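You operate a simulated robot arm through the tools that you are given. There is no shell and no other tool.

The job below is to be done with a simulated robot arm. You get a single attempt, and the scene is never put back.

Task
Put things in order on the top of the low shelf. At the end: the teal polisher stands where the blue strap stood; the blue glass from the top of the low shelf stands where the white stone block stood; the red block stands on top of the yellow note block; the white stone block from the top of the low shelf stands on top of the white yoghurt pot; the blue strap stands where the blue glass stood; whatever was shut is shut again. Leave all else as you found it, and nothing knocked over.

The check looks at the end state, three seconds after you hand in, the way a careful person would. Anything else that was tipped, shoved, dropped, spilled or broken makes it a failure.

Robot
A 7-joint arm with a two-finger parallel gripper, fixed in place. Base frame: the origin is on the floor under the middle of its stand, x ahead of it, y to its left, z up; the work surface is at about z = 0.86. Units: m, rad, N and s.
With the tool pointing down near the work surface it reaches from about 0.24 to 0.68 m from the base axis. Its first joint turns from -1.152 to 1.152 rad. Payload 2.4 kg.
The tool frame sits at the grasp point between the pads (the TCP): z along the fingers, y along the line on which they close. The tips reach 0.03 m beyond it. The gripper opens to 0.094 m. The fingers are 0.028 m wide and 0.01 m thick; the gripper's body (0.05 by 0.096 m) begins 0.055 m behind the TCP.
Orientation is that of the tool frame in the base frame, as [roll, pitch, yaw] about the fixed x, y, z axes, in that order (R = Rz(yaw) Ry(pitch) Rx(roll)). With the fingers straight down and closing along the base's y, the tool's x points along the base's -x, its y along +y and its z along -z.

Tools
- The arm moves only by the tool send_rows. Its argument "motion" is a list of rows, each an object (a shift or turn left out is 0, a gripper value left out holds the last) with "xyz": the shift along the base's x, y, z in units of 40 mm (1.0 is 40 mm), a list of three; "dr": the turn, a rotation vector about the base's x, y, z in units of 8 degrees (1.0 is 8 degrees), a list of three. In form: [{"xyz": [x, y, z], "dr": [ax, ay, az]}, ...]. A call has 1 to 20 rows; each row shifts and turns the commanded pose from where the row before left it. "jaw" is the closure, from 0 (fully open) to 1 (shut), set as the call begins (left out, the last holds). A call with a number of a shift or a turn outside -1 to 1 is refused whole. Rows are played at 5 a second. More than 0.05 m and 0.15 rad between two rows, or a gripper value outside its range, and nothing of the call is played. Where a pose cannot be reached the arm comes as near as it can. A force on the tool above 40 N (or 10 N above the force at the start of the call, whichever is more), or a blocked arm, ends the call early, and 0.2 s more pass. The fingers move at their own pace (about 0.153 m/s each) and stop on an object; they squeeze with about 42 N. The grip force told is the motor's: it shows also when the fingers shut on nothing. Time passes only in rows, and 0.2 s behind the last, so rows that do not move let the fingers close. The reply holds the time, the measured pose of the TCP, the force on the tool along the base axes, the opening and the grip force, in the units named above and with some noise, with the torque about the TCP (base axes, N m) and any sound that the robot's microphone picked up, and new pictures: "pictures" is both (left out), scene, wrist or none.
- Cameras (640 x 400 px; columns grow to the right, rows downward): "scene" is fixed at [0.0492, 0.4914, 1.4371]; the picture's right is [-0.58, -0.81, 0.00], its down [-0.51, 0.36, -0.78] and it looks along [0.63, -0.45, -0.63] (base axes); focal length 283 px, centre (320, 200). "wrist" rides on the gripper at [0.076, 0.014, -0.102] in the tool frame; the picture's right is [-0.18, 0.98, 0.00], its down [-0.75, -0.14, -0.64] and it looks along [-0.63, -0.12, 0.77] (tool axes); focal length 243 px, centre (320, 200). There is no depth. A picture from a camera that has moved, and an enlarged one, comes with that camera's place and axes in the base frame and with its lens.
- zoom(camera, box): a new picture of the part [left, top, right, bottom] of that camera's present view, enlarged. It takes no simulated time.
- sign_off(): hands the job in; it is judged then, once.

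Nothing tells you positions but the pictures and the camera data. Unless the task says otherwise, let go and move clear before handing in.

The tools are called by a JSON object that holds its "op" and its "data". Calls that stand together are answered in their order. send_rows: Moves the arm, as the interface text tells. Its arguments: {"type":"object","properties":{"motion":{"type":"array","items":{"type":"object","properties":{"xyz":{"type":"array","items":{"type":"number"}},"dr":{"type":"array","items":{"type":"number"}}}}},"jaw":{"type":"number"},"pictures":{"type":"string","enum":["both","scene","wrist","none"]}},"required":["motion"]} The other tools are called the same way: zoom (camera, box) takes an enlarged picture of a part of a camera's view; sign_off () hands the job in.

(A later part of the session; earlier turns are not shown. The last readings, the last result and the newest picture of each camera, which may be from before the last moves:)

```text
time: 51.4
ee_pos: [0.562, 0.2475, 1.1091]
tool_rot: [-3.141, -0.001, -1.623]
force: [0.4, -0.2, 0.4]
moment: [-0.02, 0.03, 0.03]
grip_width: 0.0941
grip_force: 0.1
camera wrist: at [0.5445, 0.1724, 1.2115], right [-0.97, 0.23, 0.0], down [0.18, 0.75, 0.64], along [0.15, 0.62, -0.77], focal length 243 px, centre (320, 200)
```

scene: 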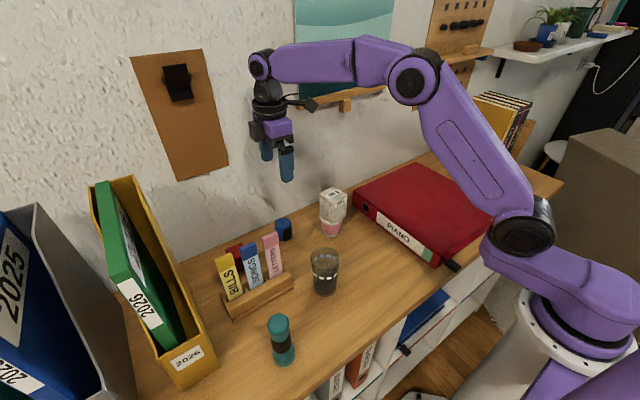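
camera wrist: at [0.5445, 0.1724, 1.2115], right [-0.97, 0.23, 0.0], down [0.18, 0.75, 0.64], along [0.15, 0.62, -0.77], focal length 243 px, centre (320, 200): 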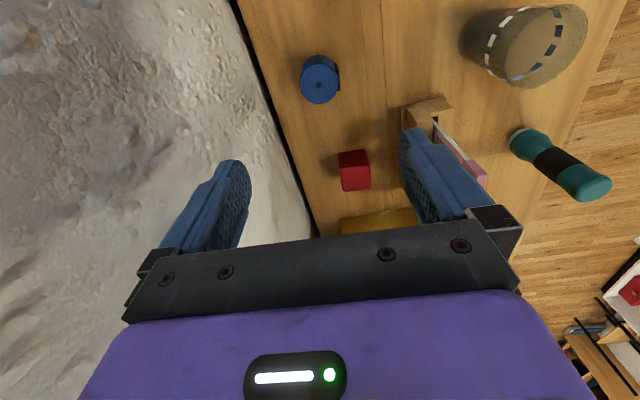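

{"op": "send_rows", "data": {"motion": [{"xyz": [-0.1, 0.2, -0.9]}, {"xyz": [-0.1, 0.4, -0.9]}, {"xyz": [-0.1, 0.7, -0.8]}, {"xyz": [-0.1, 0.9, 0]}, {"xyz": [-0.1, 0.9, 0]}, {"xyz": [0, 0.5, 0]}, {"xyz": [0, 0, 0]}], "jaw": 0, "pictures": "both"}}

{"op": "zoom", "data": {"camera": "wrist", "box": [220, 40, 440, 200]}}

{"op": "zoom", "data": {"camera": "scene", "box": [160, 100, 320, 290]}}

```text
time: 53.0
ee_pos: [0.5429, 0.3904, 1.0051]
tool_rot: [3.141, 0.002, -1.624]
force: [-0.2, -0.3, -0.6]
moment: [-0.03, 0.03, 0.02]
grip_width: 0.0937
grip_force: 0.0
camera wrist: at [0.5254, 0.316, 1.1073], right [-0.97, 0.23, 0.0], down [0.18, 0.75, 0.64], along [0.15, 0.62, -0.77], focal length 243 px, centre (320, 200)
```

scene: 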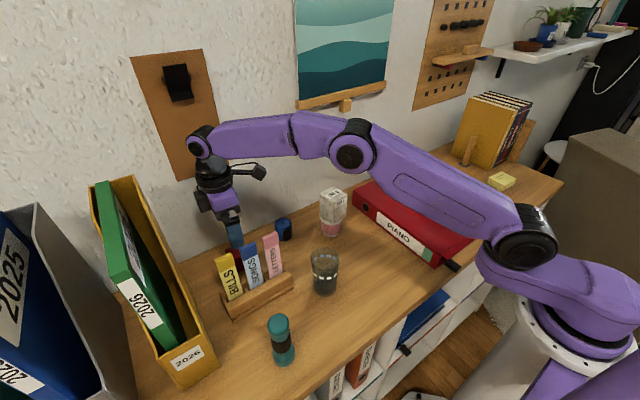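
wrist: 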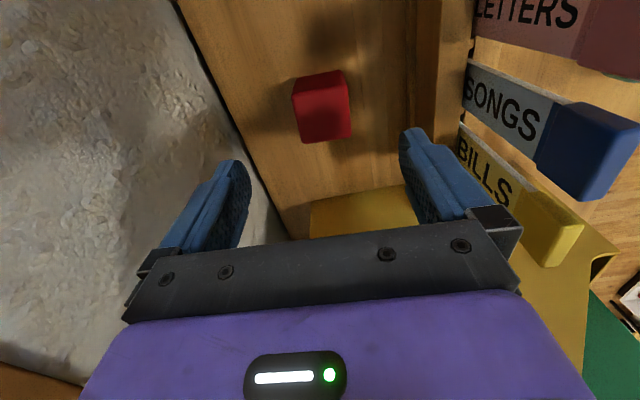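

```text
2.50 times, centred on (330, 120) of wrist
camera zoom: at [0.5254, 0.316, 1.1073], right [-0.97, 0.23, 0.0], down [0.18, 0.75, 0.64], along [0.15, 0.62, -0.77], focal length 606 px, centre (295, 400)
```

zoom: 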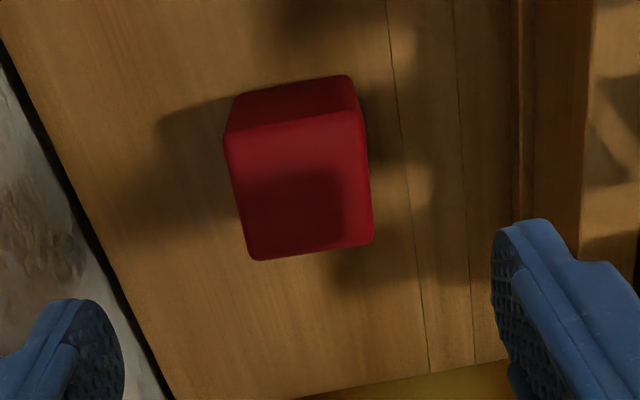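

```text
2.11 times, centred on (240, 195) of scene
camera zoom: at [0.0491, 0.4914, 1.4371], right [-0.58, -0.81, 0.0], down [-0.51, 0.36, -0.78], along [0.63, -0.45, -0.63], focal length 595 px, centre (488, 210)
```

zoom: 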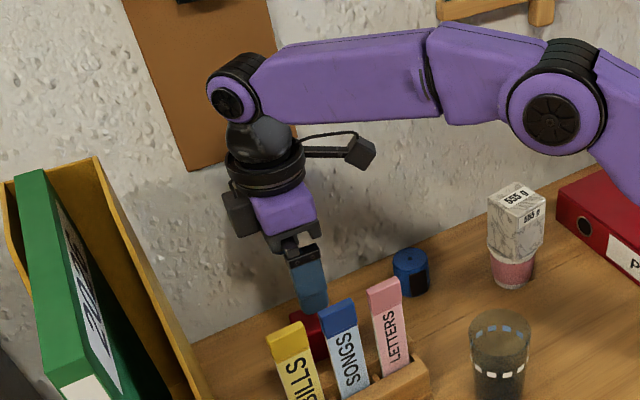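

The red block's centre is (0.541, 0.3916) with about -4.8° of yaw, and both fingers have clear space. I'll trim the yaw and descend around it.

{"op": "send_rows", "data": {"motion": [{"xyz": [-0.04, 0.03, -0.3], "dr": [0, 0, -0.22]}, {"xyz": [0, 0, -0.8]}, {"xyz": [0, 0, -0.8]}, {"xyz": [0, 0, -0.6]}, {"xyz": [0, 0, -0.25]}, {"xyz": [0, 0, 0]}], "jaw": 0, "pictures": "both"}}

{"op": "zoom", "data": {"camera": "wrist", "box": [200, 60, 440, 240]}}

{"op": "zoom", "data": {"camera": "scene", "box": [160, 120, 320, 290]}}

```text
time: 54.4
ee_pos: [0.5398, 0.3937, 0.893]
tool_rot: [3.141, -0.001, -1.652]
force: [0.7, 0.5, -0.5]
moment: [-0.02, 0.01, 0.02]
grip_width: 0.0942
grip_force: 0.1
camera wrist: at [0.5204, 0.3183, 0.9965], right [-0.96, 0.26, 0.0], down [0.2, 0.74, 0.64], along [0.17, 0.62, -0.77], focal length 243 px, centre (320, 200)
```

scene: 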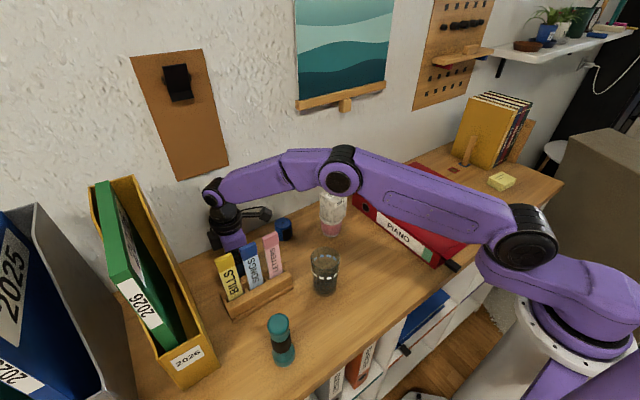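
wrist: 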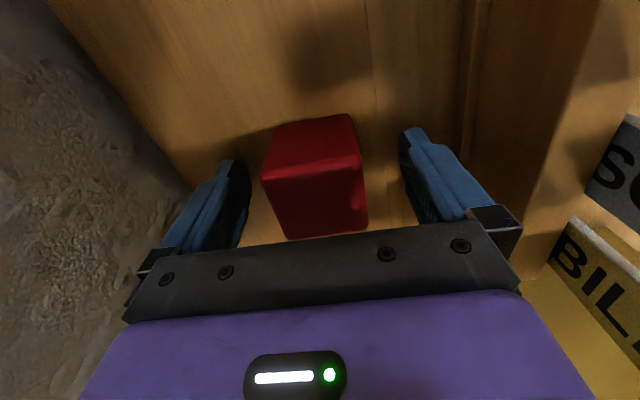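

```text
2.22 times, centred on (320, 150) of wrist
camera zoom: at [0.5204, 0.3183, 0.9965], right [-0.96, 0.26, 0.0], down [0.2, 0.74, 0.64], along [0.17, 0.62, -0.77], focal length 539 px, centre (320, 311)
```

zoom: 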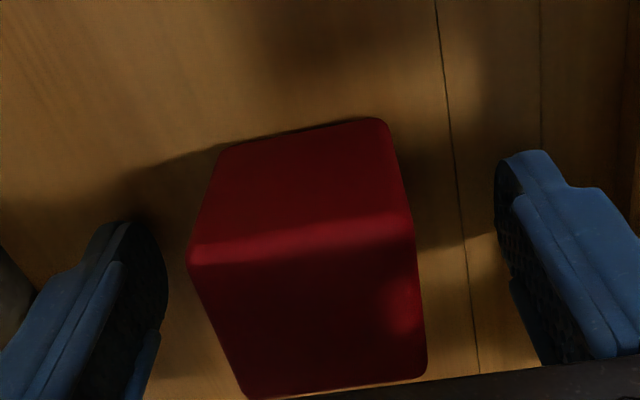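

```text
2.35 times, centred on (240, 205) of scene
camera zoom: at [0.0492, 0.4914, 1.4371], right [-0.58, -0.81, 0.0], down [-0.51, 0.36, -0.78], along [0.63, -0.45, -0.63], focal length 665 px, centre (508, 188)
```

zoom: 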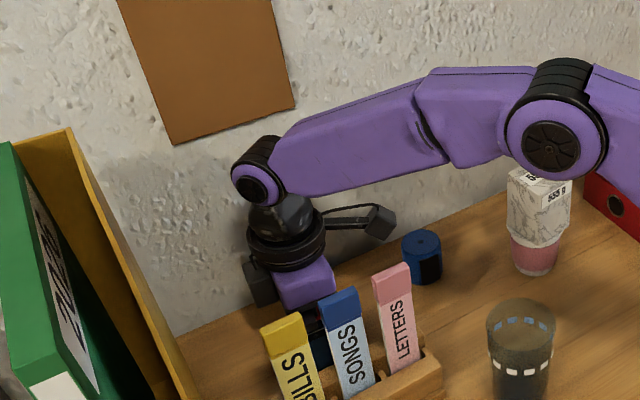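

{"op": "send_rows", "data": {"motion": [{"xyz": [0, 0, 0]}, {"xyz": [0, 0, 0]}, {"xyz": [0, 0, 0]}, {"xyz": [0, 0, 0]}], "jaw": 0.7, "pictures": "wrist"}}

```text
time: 55.4
ee_pos: [0.5403, 0.393, 0.8929]
tool_rot: [3.141, 0.001, -1.654]
force: [0.6, -0.4, -0.3]
moment: [-0.01, -0.03, 0.01]
grip_width: 0.0485
grip_force: 42.8
camera wrist: at [0.5204, 0.3183, 0.9966], right [-0.96, 0.26, 0.0], down [0.2, 0.74, 0.64], along [0.17, 0.62, -0.77], focal length 243 px, centre (320, 200)
```

wrist: 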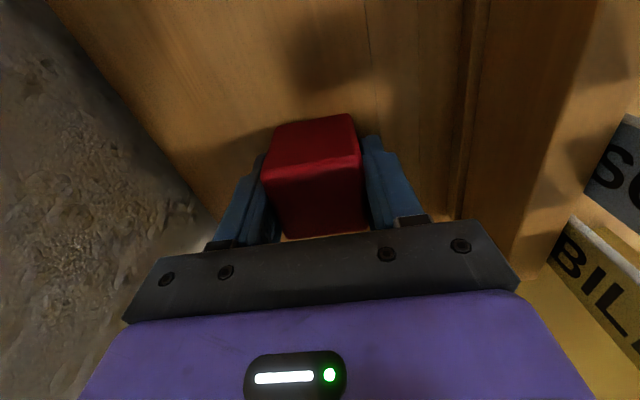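

It's gripped (0.0485 m). I'll lift to 1.0, back out toward -y below the wall clip, then climb while moving away from the wall.

{"op": "send_rows", "data": {"motion": [{"xyz": [0, 0, 0.4]}, {"xyz": [0, 0, 0.8]}, {"xyz": [0, 0, 0.9]}, {"xyz": [0, 0, 0.6]}, {"xyz": [0, -0.6, 0]}, {"xyz": [0, -0.8, 0]}, {"xyz": [0, -0.9, 0]}, {"xyz": [-0.4, -0.6, 0.8]}, {"xyz": [-0.5, -0.6, 0.8]}, {"xyz": [-0.6, -0.6, 0.8]}, {"xyz": [0, 0, 0]}], "jaw": 0.7, "pictures": "both"}}

```text
time: 57.8
ee_pos: [0.4835, 0.2277, 1.0991]
tool_rot: [3.141, 0.001, -1.652]
force: [-1.1, -0.6, -0.7]
moment: [0.01, 0.02, 0.02]
grip_width: 0.0485
grip_force: 41.8
camera wrist: at [0.4647, 0.1535, 1.2014], right [-0.96, 0.26, 0.0], down [0.2, 0.74, 0.64], along [0.17, 0.62, -0.77], focal length 243 px, centre (320, 200)
```

scene: 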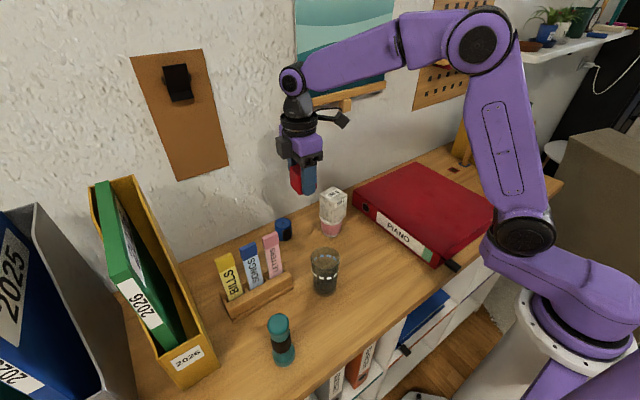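
wrist: 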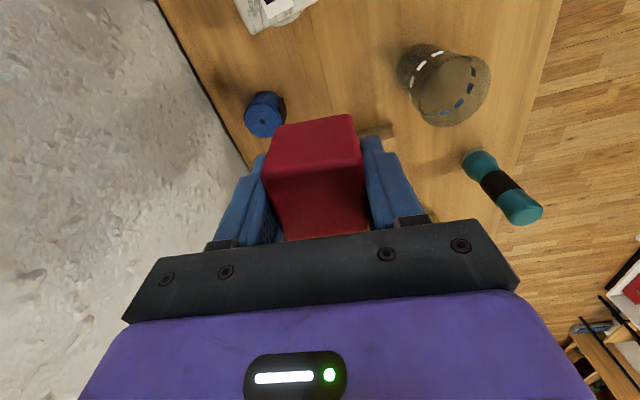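

{"op": "send_rows", "data": {"motion": [{"xyz": [-0.3, -0.6, 0.3]}, {"xyz": [-0.3, -0.9, 0.2], "dr": [0, 0, -0.5]}, {"xyz": [-0.3, -0.9, 0], "dr": [0, 0, -1.0]}, {"xyz": [-0.3, -0.9, 0], "dr": [0, 0, -1.0]}, {"xyz": [-0.3, -0.9, 0], "dr": [0, 0, -1.0]}, {"xyz": [-0.3, -0.9, 0], "dr": [0, 0, -1.0]}, {"xyz": [-0.2, -0.95, 0], "dr": [0, 0, -1.0]}, {"xyz": [-0.2, -0.95, 0], "dr": [0, 0, -1.0]}, {"xyz": [-0.2, -0.95, 0], "dr": [0, 0, -1.0]}, {"xyz": [-0.2, -0.95, 0], "dr": [0, 0, -1.0]}, {"xyz": [-0.2, -0.95, 0], "dr": [0, 0, -1.0]}, {"xyz": [-0.2, -0.95, 0], "dr": [0, 0, -1.0]}, {"xyz": [-0.2, -0.95, 0], "dr": [0, 0, -0.75]}, {"xyz": [-0.1, -0.95, 0]}, {"xyz": [-0.1, -0.95, 0]}, {"xyz": [0, -0.9, 0]}, {"xyz": [0, -0.9, 0]}, {"xyz": [0, 0, 0]}], "jaw": 0.7, "pictures": "both"}}

{"op": "zoom", "data": {"camera": "scene", "box": [430, 90, 570, 210]}}

```text
time: 61.6
ee_pos: [0.3459, -0.3848, 1.1195]
tool_rot: [3.14, 0.001, 3.06]
force: [0.0, 1.1, -1.1]
moment: [0.0, 0.01, -0.05]
grip_width: 0.0483
grip_force: 42.0
camera wrist: at [0.2714, -0.3648, 1.2228], right [0.26, 0.96, 0.0], down [0.74, -0.2, 0.64], along [0.62, -0.17, -0.77], focal length 243 px, centre (320, 200)
```

scene: 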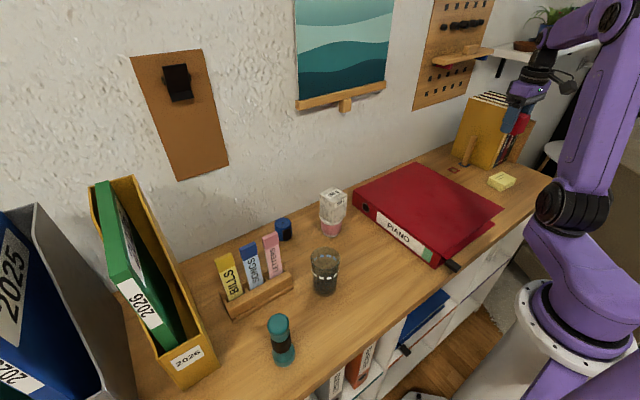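
wrist: 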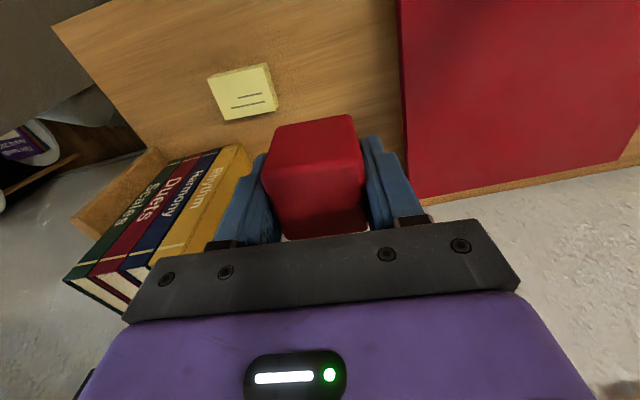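

```text
3.33 times, centred on (500, 150) of scene
camera zoom: at [0.0492, 0.4913, 1.4371], right [-0.58, -0.81, 0.0], down [-0.51, 0.36, -0.78], along [0.63, -0.45, -0.63], focal length 942 px, centre (-280, 367)
```

zoom: 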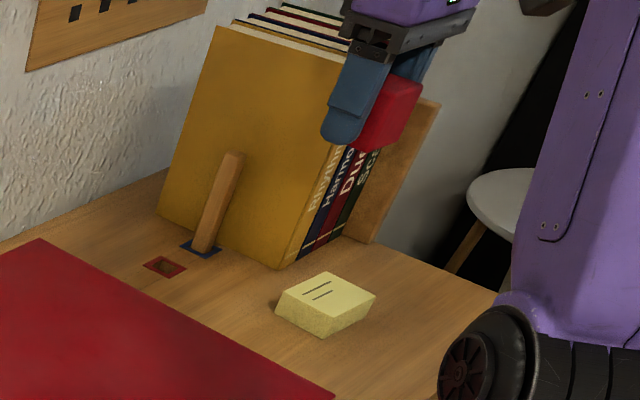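

{"op": "zoom", "data": {"camera": "wrist", "box": [190, 45, 300, 135]}}

{"op": "zoom", "data": {"camera": "scene", "box": [480, 160, 530, 200]}}

```text
4.44 times, centred on (245, 90) of wrist
camera zoom: at [0.2714, -0.3648, 1.2228], right [0.26, 0.96, 0.0], down [0.74, -0.2, 0.64], along [0.62, -0.17, -0.77], focal length 1078 px, centre (653, 689)
```

zoom: 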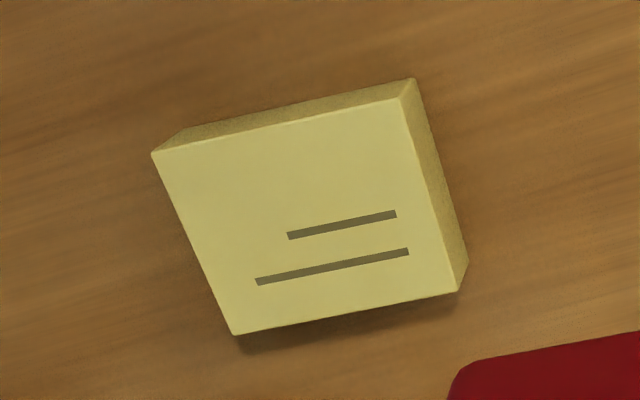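

```text
10.00 times, centred on (505, 180) of scene
camera zoom: at [0.0492, 0.4913, 1.4371], right [-0.58, -0.81, 0.0], down [-0.51, 0.36, -0.78], along [0.63, -0.45, -0.63], focal length 2827 px, centre (-1530, 400)
```

zoom: 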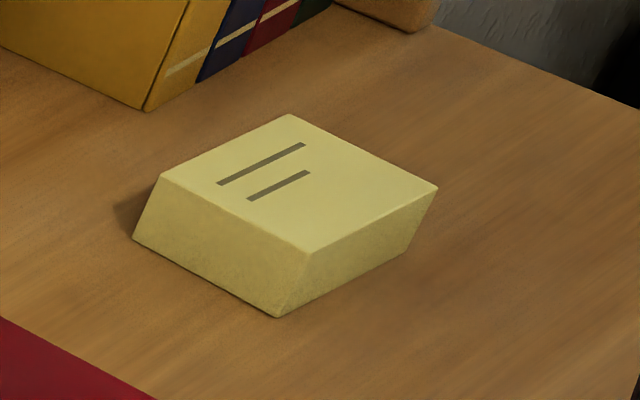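

The note block measures 0.075 × 0.054 m, with its top at z ≈ 0.886, its centre at (0.341, -0.489) and -4.5° of yaw. That matches the held red block's yaw. I'll move over it and lower partway.

{"op": "send_rows", "data": {"motion": [{"xyz": [-0.04, -0.9, 0]}, {"xyz": [-0.04, -0.9, 0]}, {"xyz": [-0.04, -0.8, -0.4]}, {"xyz": [0, 0, -0.9]}, {"xyz": [0, 0, -0.9]}, {"xyz": [0, 0, -0.9]}, {"xyz": [0, 0, -0.8]}, {"xyz": [0, 0, 0]}], "jaw": 0.7, "pictures": "both"}}

{"op": "zoom", "data": {"camera": "scene", "box": [450, 100, 570, 210]}}

{"op": "zoom", "data": {"camera": "wrist", "box": [200, 40, 440, 240]}}

```text
time: 63.4
ee_pos: [0.3369, -0.4904, 0.9629]
tool_rot: [3.141, 0.0, 3.059]
force: [-1.1, -0.5, -0.3]
moment: [0.0, -0.01, -0.02]
grip_width: 0.0484
grip_force: 42.1
camera wrist: at [0.2641, -0.4694, 1.066], right [0.26, 0.96, 0.0], down [0.74, -0.2, 0.64], along [0.62, -0.17, -0.77], focal length 243 px, centre (320, 200)
```

scene: 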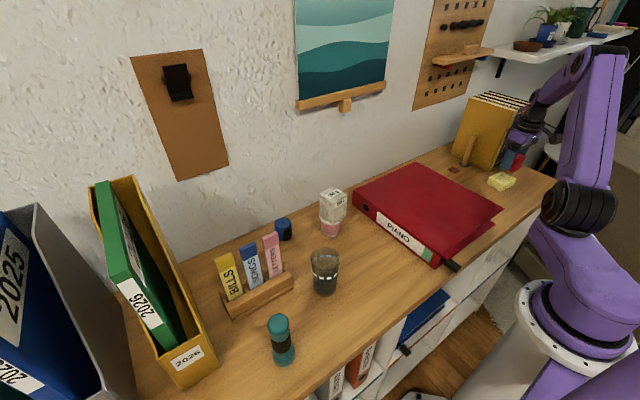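
wrist: 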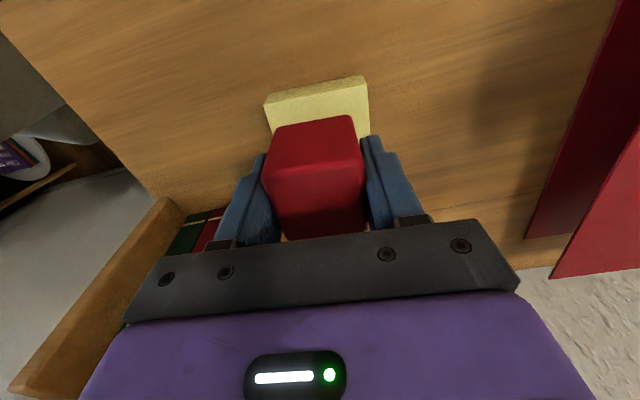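

```text
3.64 times, centred on (510, 155) of scene
camera zoom: at [0.0492, 0.4913, 1.4371], right [-0.58, -0.81, 0.0], down [-0.51, 0.36, -0.78], along [0.63, -0.45, -0.63], focal length 1028 px, centre (-371, 364)
```

zoom: 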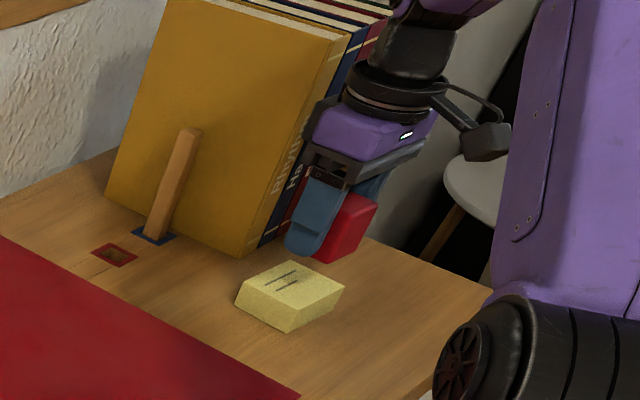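

```text
2.00 times, centred on (320, 140) of wrist
camera zoom: at [0.2641, -0.4694, 1.066], right [0.26, 0.96, 0.0], down [0.74, -0.2, 0.64], along [0.62, -0.17, -0.77], focal length 485 px, centre (320, 320)
```

zoom: 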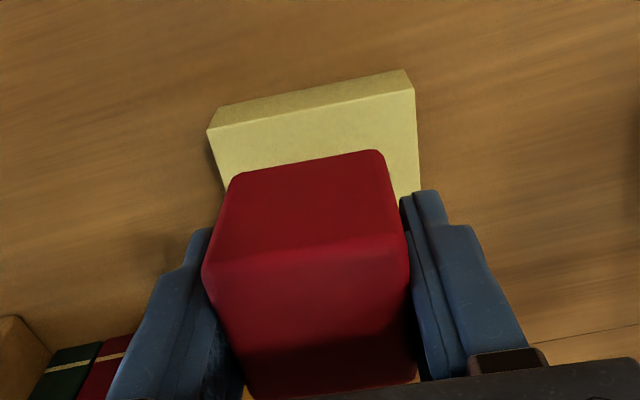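

{"op": "send_rows", "data": {"motion": [{"xyz": [0.05, 0.02, -0.4]}, {"xyz": [0, 0, -0.4]}, {"xyz": [0, 0, -0.2]}, {"xyz": [0, 0, 0]}], "jaw": 0.7, "pictures": "none"}}

{"op": "zoom", "data": {"camera": "scene", "box": [470, 130, 550, 200]}}

{"op": "zoom", "data": {"camera": "wrist", "box": [200, 40, 440, 240]}}

```text
time: 64.4
ee_pos: [0.3411, -0.4921, 0.9214]
tool_rot: [-3.141, 0.0, 3.059]
force: [0.1, -0.7, -1.6]
moment: [0.01, -0.02, -0.02]
grip_width: 0.0487
grip_force: 41.8
```

```text
5.71 times, centred on (510, 165) of scene
camera zoom: at [0.0492, 0.4913, 1.4371], right [-0.58, -0.81, 0.0], down [-0.51, 0.36, -0.78], along [0.63, -0.45, -0.63], focal length 1615 px, centre (-766, 400)
```

zoom: 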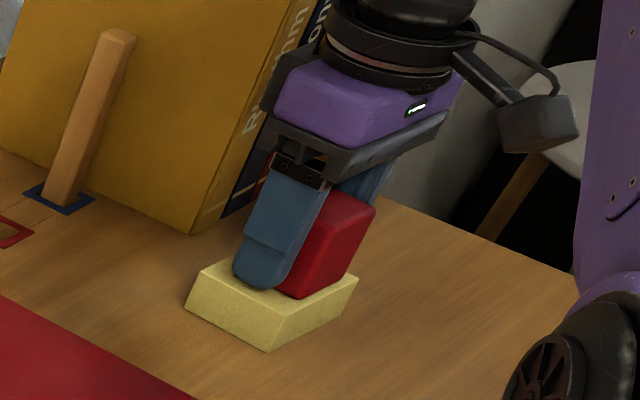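

```text
2.00 times, centred on (320, 140) of wrist
camera zoom: at [0.2667, -0.4716, 1.0245], right [0.26, 0.96, 0.0], down [0.74, -0.2, 0.64], along [0.62, -0.17, -0.77], focal length 485 px, centre (320, 320)
```

zoom: 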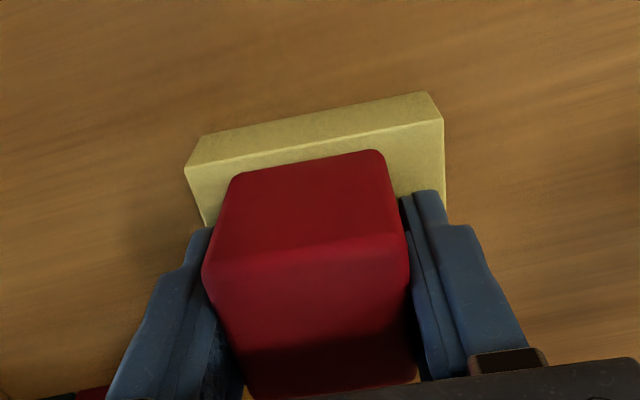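

{"op": "send_rows", "data": {"motion": [{"xyz": [0, 0.05, -0.04]}, {"xyz": [0, 0, 0]}], "jaw": 0.7, "pictures": "none"}}

```text
time: 65.0
ee_pos: [0.3406, -0.4915, 0.9216]
tool_rot: [-3.139, 0.0, 3.057]
force: [-3.2, -3.5, 10.7]
moment: [0.03, 0.18, 0.1]
grip_width: 0.0485
grip_force: 42.0
```

{"op": "send_rows", "data": {"motion": [{"xyz": [0, 0, 0.02]}, {"xyz": [0, 0, 0]}], "jaw": 0.7, "pictures": "none"}}

{"op": "zoom", "data": {"camera": "wrist", "box": [200, 40, 440, 240]}}

{"op": "zoom", "data": {"camera": "scene", "box": [470, 150, 540, 200]}}

```text
time: 65.6
ee_pos: [0.3412, -0.4908, 0.9213]
tool_rot: [-3.141, -0.001, 3.06]
force: [-2.5, -3.2, 10.7]
moment: [-0.08, 0.1, -0.02]
grip_width: 0.0485
grip_force: 42.0
```

```text
2.00 times, centred on (320, 140) of wrist
camera zoom: at [0.268, -0.4699, 1.024], right [0.26, 0.96, 0.0], down [0.74, -0.2, 0.64], along [0.62, -0.17, -0.77], focal length 485 px, centre (320, 320)
```

zoom: 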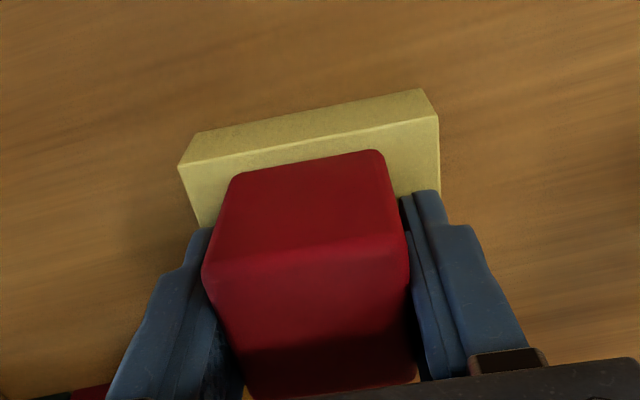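

```text
8.00 times, centred on (505, 175) of scene
camera zoom: at [0.049, 0.4914, 1.4371], right [-0.58, -0.81, 0.0], down [-0.51, 0.36, -0.78], along [0.63, -0.45, -0.63], focal length 2262 px, centre (-1160, 400)
```

zoom: 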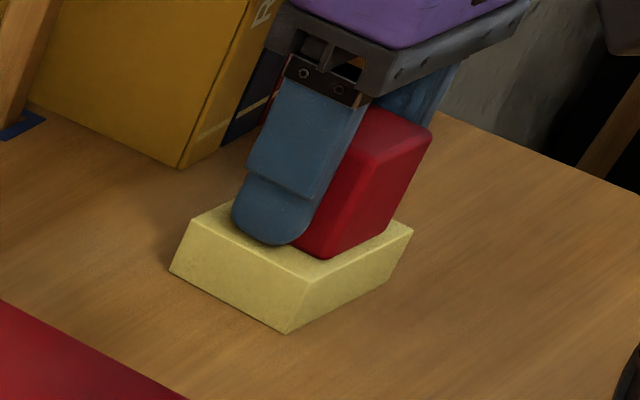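

{"op": "send_rows", "data": {"motion": [{"xyz": [0, 0, 0.02]}, {"xyz": [0, 0, 0]}], "jaw": 0.7, "pictures": "none"}}

```text
time: 66.2
ee_pos: [0.3414, -0.4897, 0.9218]
tool_rot: [3.14, -0.003, 3.06]
force: [0.6, -1.0, 0.9]
moment: [-0.03, -0.06, 0.01]
grip_width: 0.0483
grip_force: 41.7
```

Light contact now. I'll release, then rise straight up.

{"op": "send_rows", "data": {"motion": [{"xyz": [0, 0, 0]}, {"xyz": [0, 0, 0]}, {"xyz": [0, 0, 0]}], "jaw": 0.2, "pictures": "none"}}

{"op": "send_rows", "data": {"motion": [{"xyz": [0, 0, 0.3]}, {"xyz": [0, 0, 0.7]}, {"xyz": [0, 0, 1.0]}, {"xyz": [0, 0, 1.0]}, {"xyz": [0, 0, 1.0]}, {"xyz": [0, 0, 0.8]}, {"xyz": [0, 0, 0]}], "jaw": 0.1, "pictures": "both"}}

{"op": "zoom", "data": {"camera": "scene", "box": [450, 120, 550, 210]}}

{"op": "zoom", "data": {"camera": "wrist", "box": [220, 20, 420, 160]}}

```text
time: 67.0
ee_pos: [0.3421, -0.4889, 0.9221]
tool_rot: [-3.14, -0.001, 3.061]
force: [0.1, 0.0, -0.1]
moment: [0.03, 0.01, 0.01]
grip_width: 0.0752
grip_force: 0.1
```

```text
time: 68.6
ee_pos: [0.343, -0.4893, 1.1128]
tool_rot: [3.14, -0.001, 3.058]
force: [0.1, -0.7, 0.7]
moment: [0.0, 0.02, 0.0]
grip_width: 0.0845
grip_force: 0.0
camera wrist: at [0.2686, -0.4694, 1.2165], right [0.26, 0.96, 0.0], down [0.74, -0.2, 0.64], along [0.62, -0.17, -0.77], focal length 243 px, centre (320, 200)
```

scene: 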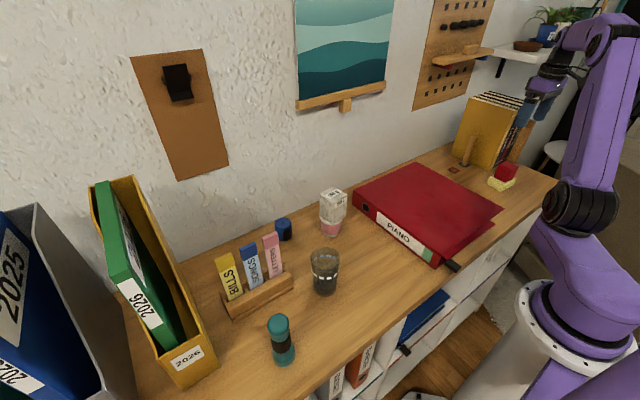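
wrist: 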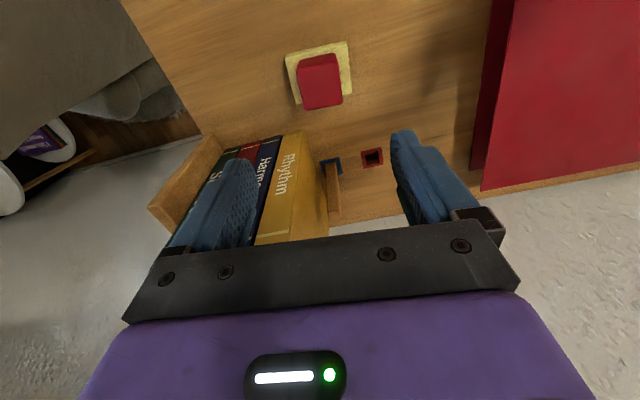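

```text
4.44 times, centred on (500, 165) of scene
camera zoom: at [0.0492, 0.4914, 1.4371], right [-0.58, -0.81, 0.0], down [-0.51, 0.36, -0.78], along [0.63, -0.45, -0.63], focal length 1256 px, centre (-480, 356)
```

zoom: 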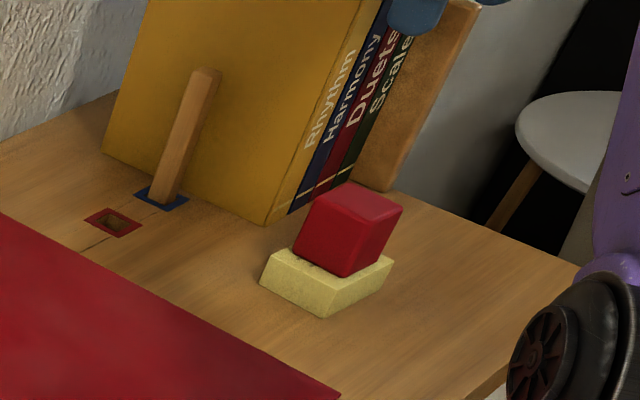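

```text
2.86 times, centred on (320, 90) of wrist
camera zoom: at [0.2686, -0.4694, 1.2165], right [0.26, 0.96, 0.0], down [0.74, -0.2, 0.64], along [0.62, -0.17, -0.77], focal length 693 px, centre (320, 514)
```

zoom: 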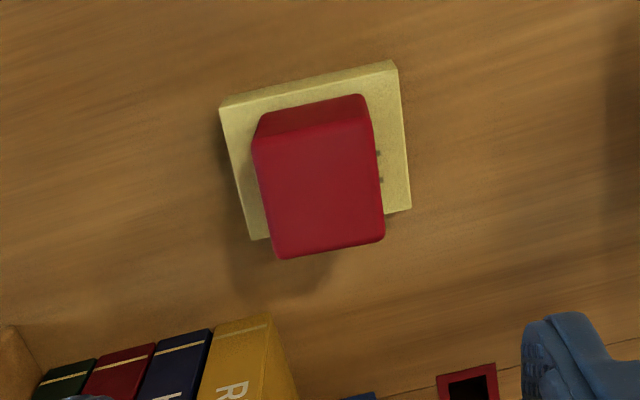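

The red block sits on the note block. Last is the polisher, at about (0.278, 0.413) and 0.13 m tall. I'll swing back left high above everything.

{"op": "send_rows", "data": {"motion": [{"xyz": [0, 0.5, 0.6]}, {"xyz": [0, 0.8, 0.5], "dr": [0, 0, 0.3]}, {"xyz": [0, 1.0, 0], "dr": [0, 0, 0.3]}, {"xyz": [0, 1.0, 0], "dr": [0, 0, 0.3]}, {"xyz": [0, 1.0, 0], "dr": [0, 0, 0.3]}, {"xyz": [0, 1.0, 0], "dr": [0, 0, 0.3]}, {"xyz": [0, 1.0, 0], "dr": [0, 0, 0.1]}, {"xyz": [0, 1.0, 0]}, {"xyz": [0, 1.0, 0]}, {"xyz": [0, 1.0, 0]}, {"xyz": [0, 1.0, 0]}, {"xyz": [-0.1, 1.0, 0]}, {"xyz": [-0.1, 1.0, 0]}, {"xyz": [-0.1, 1.0, 0]}, {"xyz": [-0.1, 1.0, 0]}, {"xyz": [-0.1, 1.0, 0]}, {"xyz": [-0.1, 1.0, 0]}, {"xyz": [-0.1, 1.0, 0]}, {"xyz": [-0.1, 1.0, 0]}, {"xyz": [-0.1, 1.0, 0]}], "jaw": 0, "pictures": "scene"}}

```text
time: 72.8
ee_pos: [0.3063, 0.2811, 1.1571]
tool_rot: [3.14, 0.001, -3.0]
force: [-0.8, -0.1, 0.2]
moment: [-0.03, 0.02, 0.02]
grip_width: 0.094
grip_force: 0.1
```

scene: 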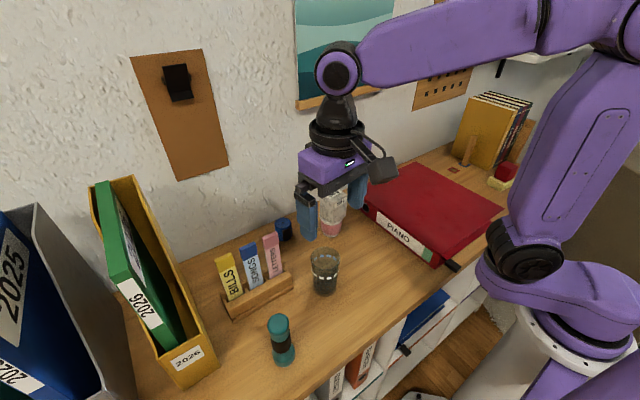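

{"op": "send_rows", "data": {"motion": [{"xyz": [-0.15, 0.8, 0]}, {"xyz": [-0.2, 0.9, 0]}, {"xyz": [-0.2, 0.9, 0]}, {"xyz": [-0.15, 0.7, 0]}, {"xyz": [0, 0, 0]}], "jaw": 0, "pictures": "both"}}

{"op": "zoom", "data": {"camera": "wrist", "box": [220, 20, 420, 160]}}

```text
time: 74.0
ee_pos: [0.2772, 0.4131, 1.1542]
tool_rot: [3.141, -0.002, -3.0]
force: [0.1, 0.5, 0.5]
moment: [-0.01, 0.0, -0.02]
grip_width: 0.0939
grip_force: 0.0
camera wrist: at [0.2002, 0.417, 1.2579], right [0.04, 1.0, 0.0], down [0.77, -0.03, 0.64], along [0.64, -0.03, -0.77], focal length 243 px, centre (320, 200)
```

scene: 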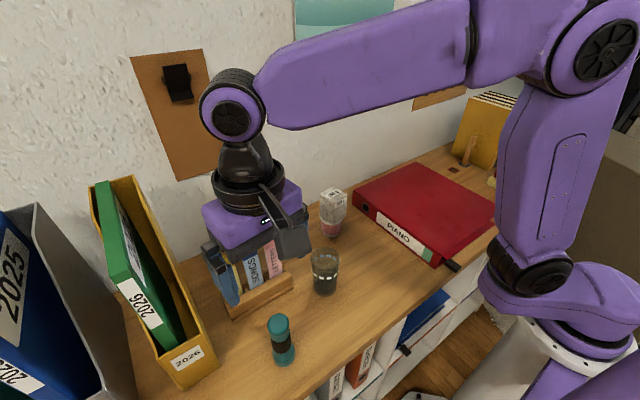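
wrist: 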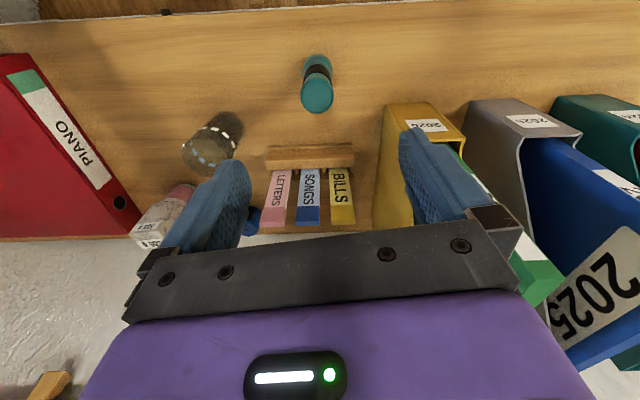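

```text
2.86 times, centred on (320, 90) of wrist
camera zoom: at [0.2002, 0.417, 1.2579], right [0.04, 1.0, 0.0], down [0.77, -0.03, 0.64], along [0.64, -0.03, -0.77], focal length 693 px, centre (320, 514)
```

zoom: 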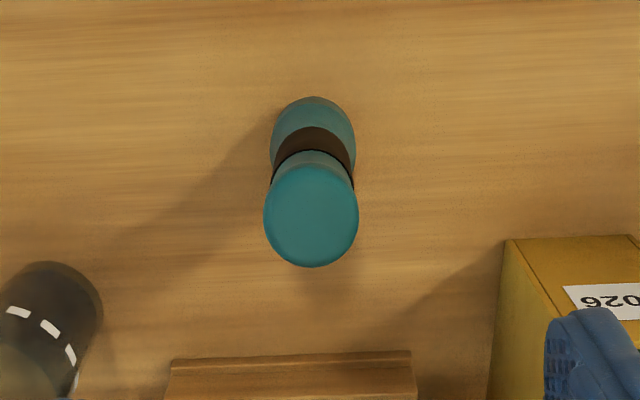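

The polisher's centre is about (0.281, 0.411), its top about z ≈ 0.987, and its diameters run 0.035 to 0.043 m. I'll go down to just above it and recheck.

{"op": "send_rows", "data": {"motion": [{"xyz": [0.1, -0.05, -0.8]}, {"xyz": [0, 0, -0.9]}, {"xyz": [0, 0, -0.9]}, {"xyz": [0, 0, -0.4]}, {"xyz": [0, 0, 0]}], "jaw": 0, "pictures": "wrist"}}

{"op": "zoom", "data": {"camera": "wrist", "box": [220, 40, 420, 200]}}

{"op": "zoom", "data": {"camera": "scene", "box": [200, 180, 360, 380]}}

```text
time: 75.2
ee_pos: [0.2795, 0.4108, 1.0376]
tool_rot: [3.141, 0.0, -2.999]
force: [0.1, 0.3, -0.1]
moment: [-0.02, 0.05, 0.04]
grip_width: 0.0937
grip_force: 0.1
camera wrist: at [0.2028, 0.4153, 1.1402], right [0.04, 1.0, 0.0], down [0.77, -0.03, 0.64], along [0.64, -0.03, -0.77], focal length 243 px, centre (320, 200)
```

wrist: 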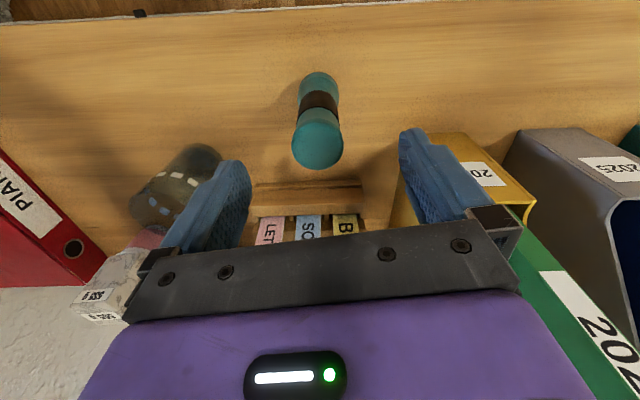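

```text
2.50 times, centred on (320, 120) of wrist
camera zoom: at [0.2028, 0.4153, 1.1402], right [0.04, 1.0, 0.0], down [0.77, -0.03, 0.64], along [0.64, -0.03, -0.77], focal length 606 px, centre (320, 400)
```

zoom: 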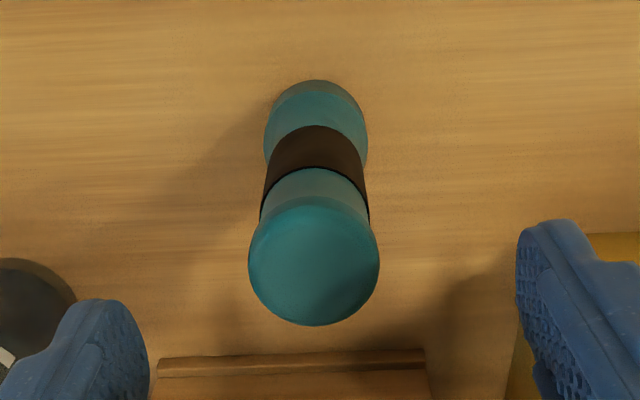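

```text
2.00 times, centred on (280, 280) of scene
camera zoom: at [0.0492, 0.4914, 1.4371], right [-0.58, -0.81, 0.0], down [-0.51, 0.36, -0.78], along [0.63, -0.45, -0.63], focal length 565 px, centre (400, 40)
```

zoom: 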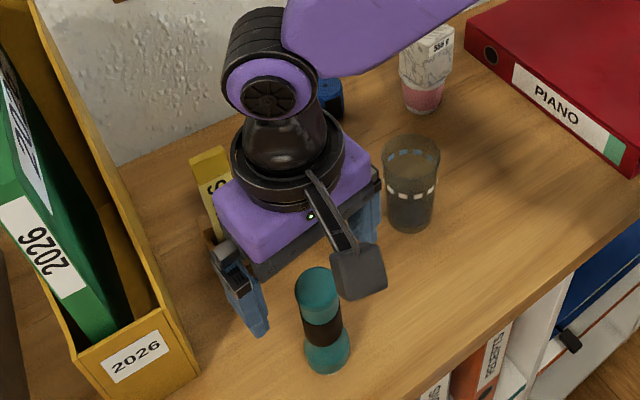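

Triangulation gives the centre at (0.2796, 0.4102) with the top at 0.99, so alignment is exact. I'll descend so the pads straddle the neck and band.

{"op": "send_rows", "data": {"motion": [{"xyz": [0, 0, -0.7]}, {"xyz": [0, 0, -0.8]}, {"xyz": [0, 0, -0.65]}, {"xyz": [0, 0, 0]}], "jaw": 0, "pictures": "both"}}

{"op": "zoom", "data": {"camera": "scene", "box": [200, 200, 360, 380]}}

```text
time: 76.2
ee_pos: [0.2797, 0.4131, 0.9516]
tool_rot: [-3.14, 0.001, -3.0]
force: [-0.3, 0.1, 0.1]
moment: [0.01, 0.01, -0.01]
grip_width: 0.0942
grip_force: 0.2
camera wrist: at [0.2041, 0.4162, 1.0552], right [0.04, 1.0, 0.0], down [0.77, -0.03, 0.64], along [0.64, -0.03, -0.77], focal length 243 px, centre (320, 200)
```

scene: 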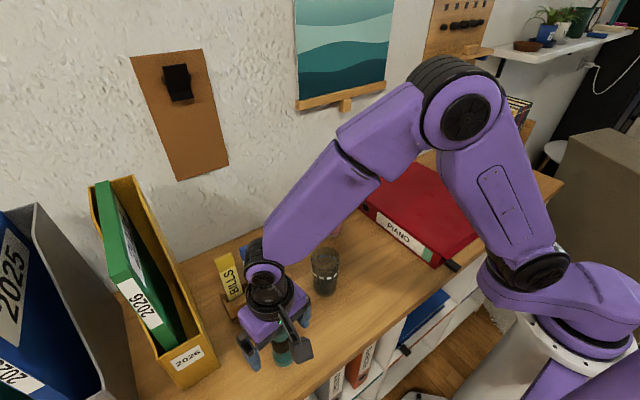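
wrist: 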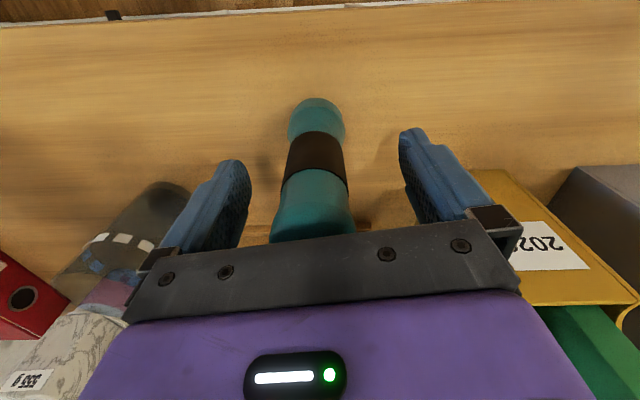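

```text
2.22 times, centred on (280, 290) of scene
camera zoom: at [0.0492, 0.4914, 1.4371], right [-0.58, -0.81, 0.0], down [-0.51, 0.36, -0.78], along [0.63, -0.45, -0.63], focal length 628 px, centre (409, 0)
```

zoom: 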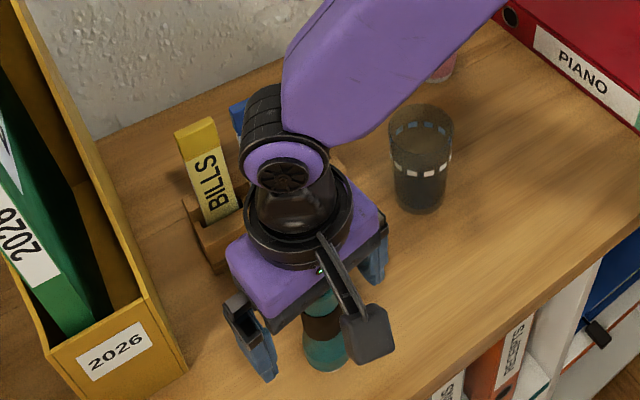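

{"op": "send_rows", "data": {"motion": [{"xyz": [0, 0, 0]}, {"xyz": [0, 0, 0]}, {"xyz": [0, 0, 0]}, {"xyz": [0, 0, 0]}], "jaw": 0.8, "pictures": "wrist"}}

```text
time: 77.2
ee_pos: [0.2809, 0.413, 0.9528]
tool_rot: [-3.141, 0.001, -3.001]
force: [0.1, -0.3, 0.5]
moment: [0.0, 0.01, 0.0]
grip_width: 0.0329
grip_force: 42.0
camera wrist: at [0.2041, 0.4162, 1.0555], right [0.04, 1.0, 0.0], down [0.77, -0.03, 0.64], along [0.64, -0.03, -0.77], focal length 243 px, centre (320, 200)
```

wrist: 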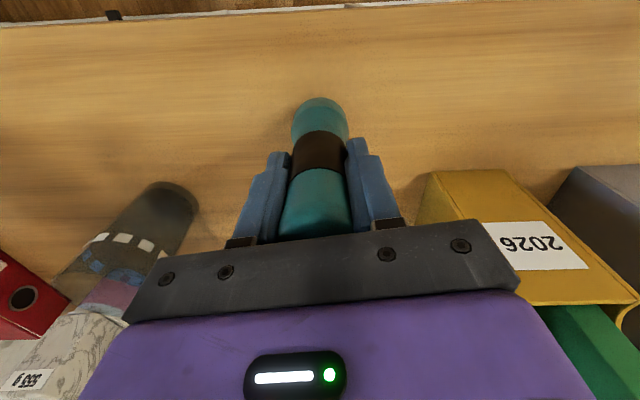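

Gripped at 0.033 m. I'll lift it straight up and carry it right.

{"op": "send_rows", "data": {"motion": [{"xyz": [0, 0, 0.3]}, {"xyz": [0, 0, 0.7]}, {"xyz": [0, 0, 1.0]}, {"xyz": [0, 0, 1.0]}, {"xyz": [0, 0, 1.0]}, {"xyz": [0, 0, 1.0]}, {"xyz": [0.1, -0.6, 0.3]}, {"xyz": [0.1, -0.9, 0]}, {"xyz": [0.1, -1.0, 0]}, {"xyz": [0.1, -1.0, 0]}, {"xyz": [0.1, -1.0, 0]}, {"xyz": [0.1, -1.0, 0]}, {"xyz": [0.1, -1.0, 0]}, {"xyz": [0.1, -1.0, 0]}, {"xyz": [0.1, -1.0, 0]}, {"xyz": [0.1, -1.0, 0]}, {"xyz": [0.1, -1.0, 0]}, {"xyz": [0.1, -1.0, 0]}, {"xyz": [0, 0, 0]}], "jaw": 0.8, "pictures": "both"}}

```text
time: 81.2
ee_pos: [0.3266, -0.0486, 1.1642]
tool_rot: [3.141, 0.0, -3.0]
force: [-0.2, -0.1, -2.7]
moment: [0.04, -0.01, 0.01]
grip_width: 0.0328
grip_force: 42.0
camera wrist: at [0.2506, -0.0458, 1.2666], right [0.04, 1.0, 0.0], down [0.77, -0.03, 0.64], along [0.64, -0.03, -0.77], focal length 243 px, centre (320, 200)
```

scene: 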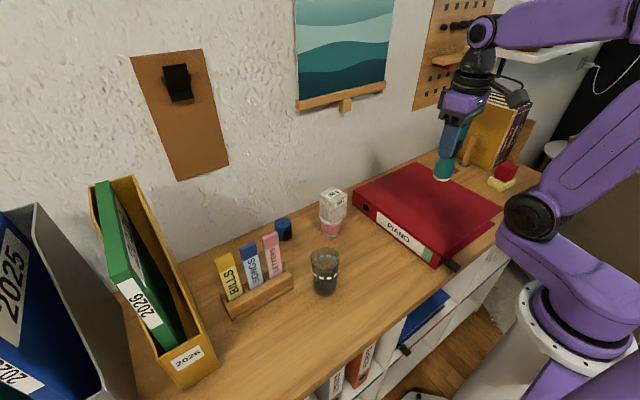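
wrist: 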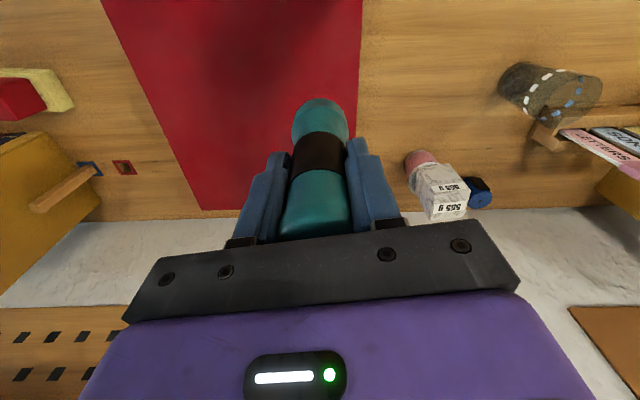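

{"op": "send_rows", "data": {"motion": [{"xyz": [0.38, -0.89, 0]}, {"xyz": [0.38, -0.89, 0]}, {"xyz": [0.38, -0.89, 0]}, {"xyz": [0.38, -0.89, 0]}, {"xyz": [0.38, -0.89, 0]}, {"xyz": [0.38, -0.89, 0]}, {"xyz": [0.38, -0.89, 0]}, {"xyz": [0.38, -0.89, 0]}, {"xyz": [0.38, -0.89, 0]}, {"xyz": [0.4, -0.89, 0]}, {"xyz": [0, 0, -0.5]}, {"xyz": [0, 0, -0.8]}, {"xyz": [0, 0, 0]}], "jaw": 0.8, "pictures": "both"}}

{"op": "zoom", "data": {"camera": "scene", "box": [420, 90, 540, 200]}}

{"op": "zoom", "data": {"camera": "wrist", "box": [200, 20, 440, 240]}}

```text
time: 84.0
ee_pos: [0.4856, -0.4043, 1.1121]
tool_rot: [3.14, 0.001, -3.0]
force: [0.5, -0.2, -1.4]
moment: [0.0, 0.01, -0.01]
grip_width: 0.0329
grip_force: 42.0
camera wrist: at [0.4086, -0.4009, 1.2161], right [0.04, 1.0, 0.0], down [0.77, -0.03, 0.64], along [0.64, -0.03, -0.77], focal length 243 px, centre (320, 200)
```

scene: 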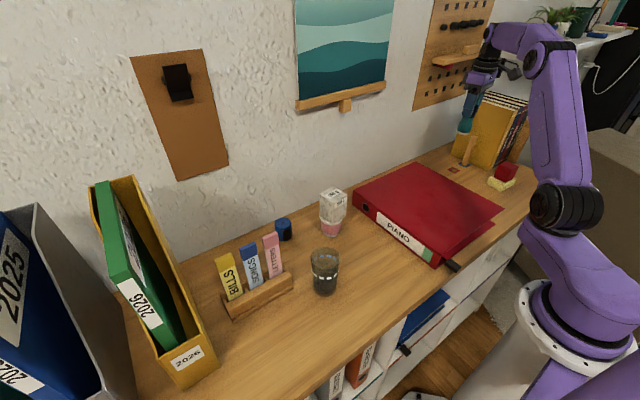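
wrist: 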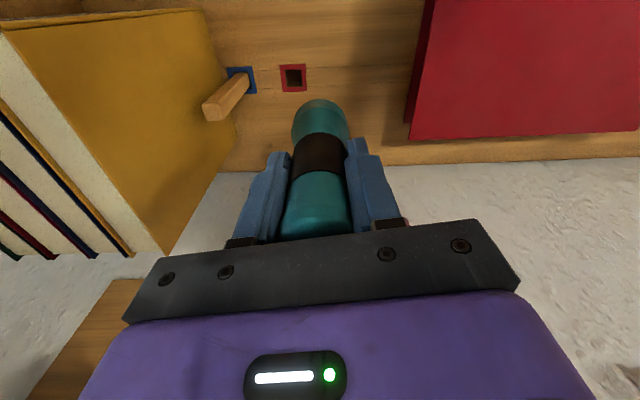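

```text
3.64 times, centred on (480, 145) of scene
camera zoom: at [0.0492, 0.4913, 1.4371], right [-0.58, -0.81, 0.0], down [-0.51, 0.36, -0.78], along [0.63, -0.45, -0.63], focal length 1028 px, centre (-262, 400)
```

zoom: 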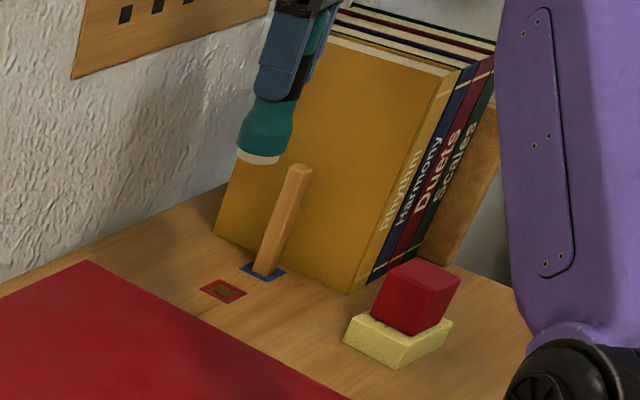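

```text
1.82 times, centred on (320, 130) of wrist
camera zoom: at [0.4086, -0.4009, 1.2161], right [0.04, 1.0, 0.0], down [0.77, -0.03, 0.64], along [0.64, -0.03, -0.77], focal length 441 px, centre (320, 327)
```

zoom: 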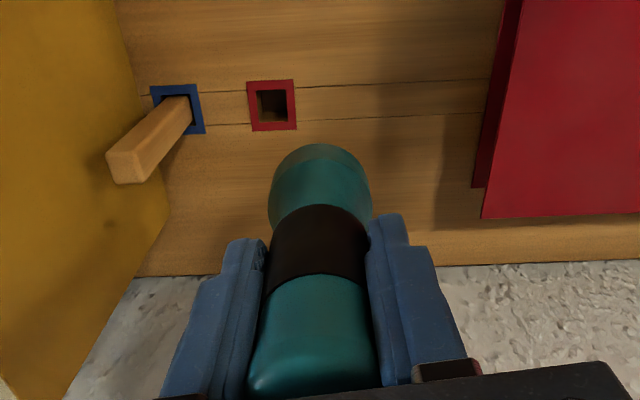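

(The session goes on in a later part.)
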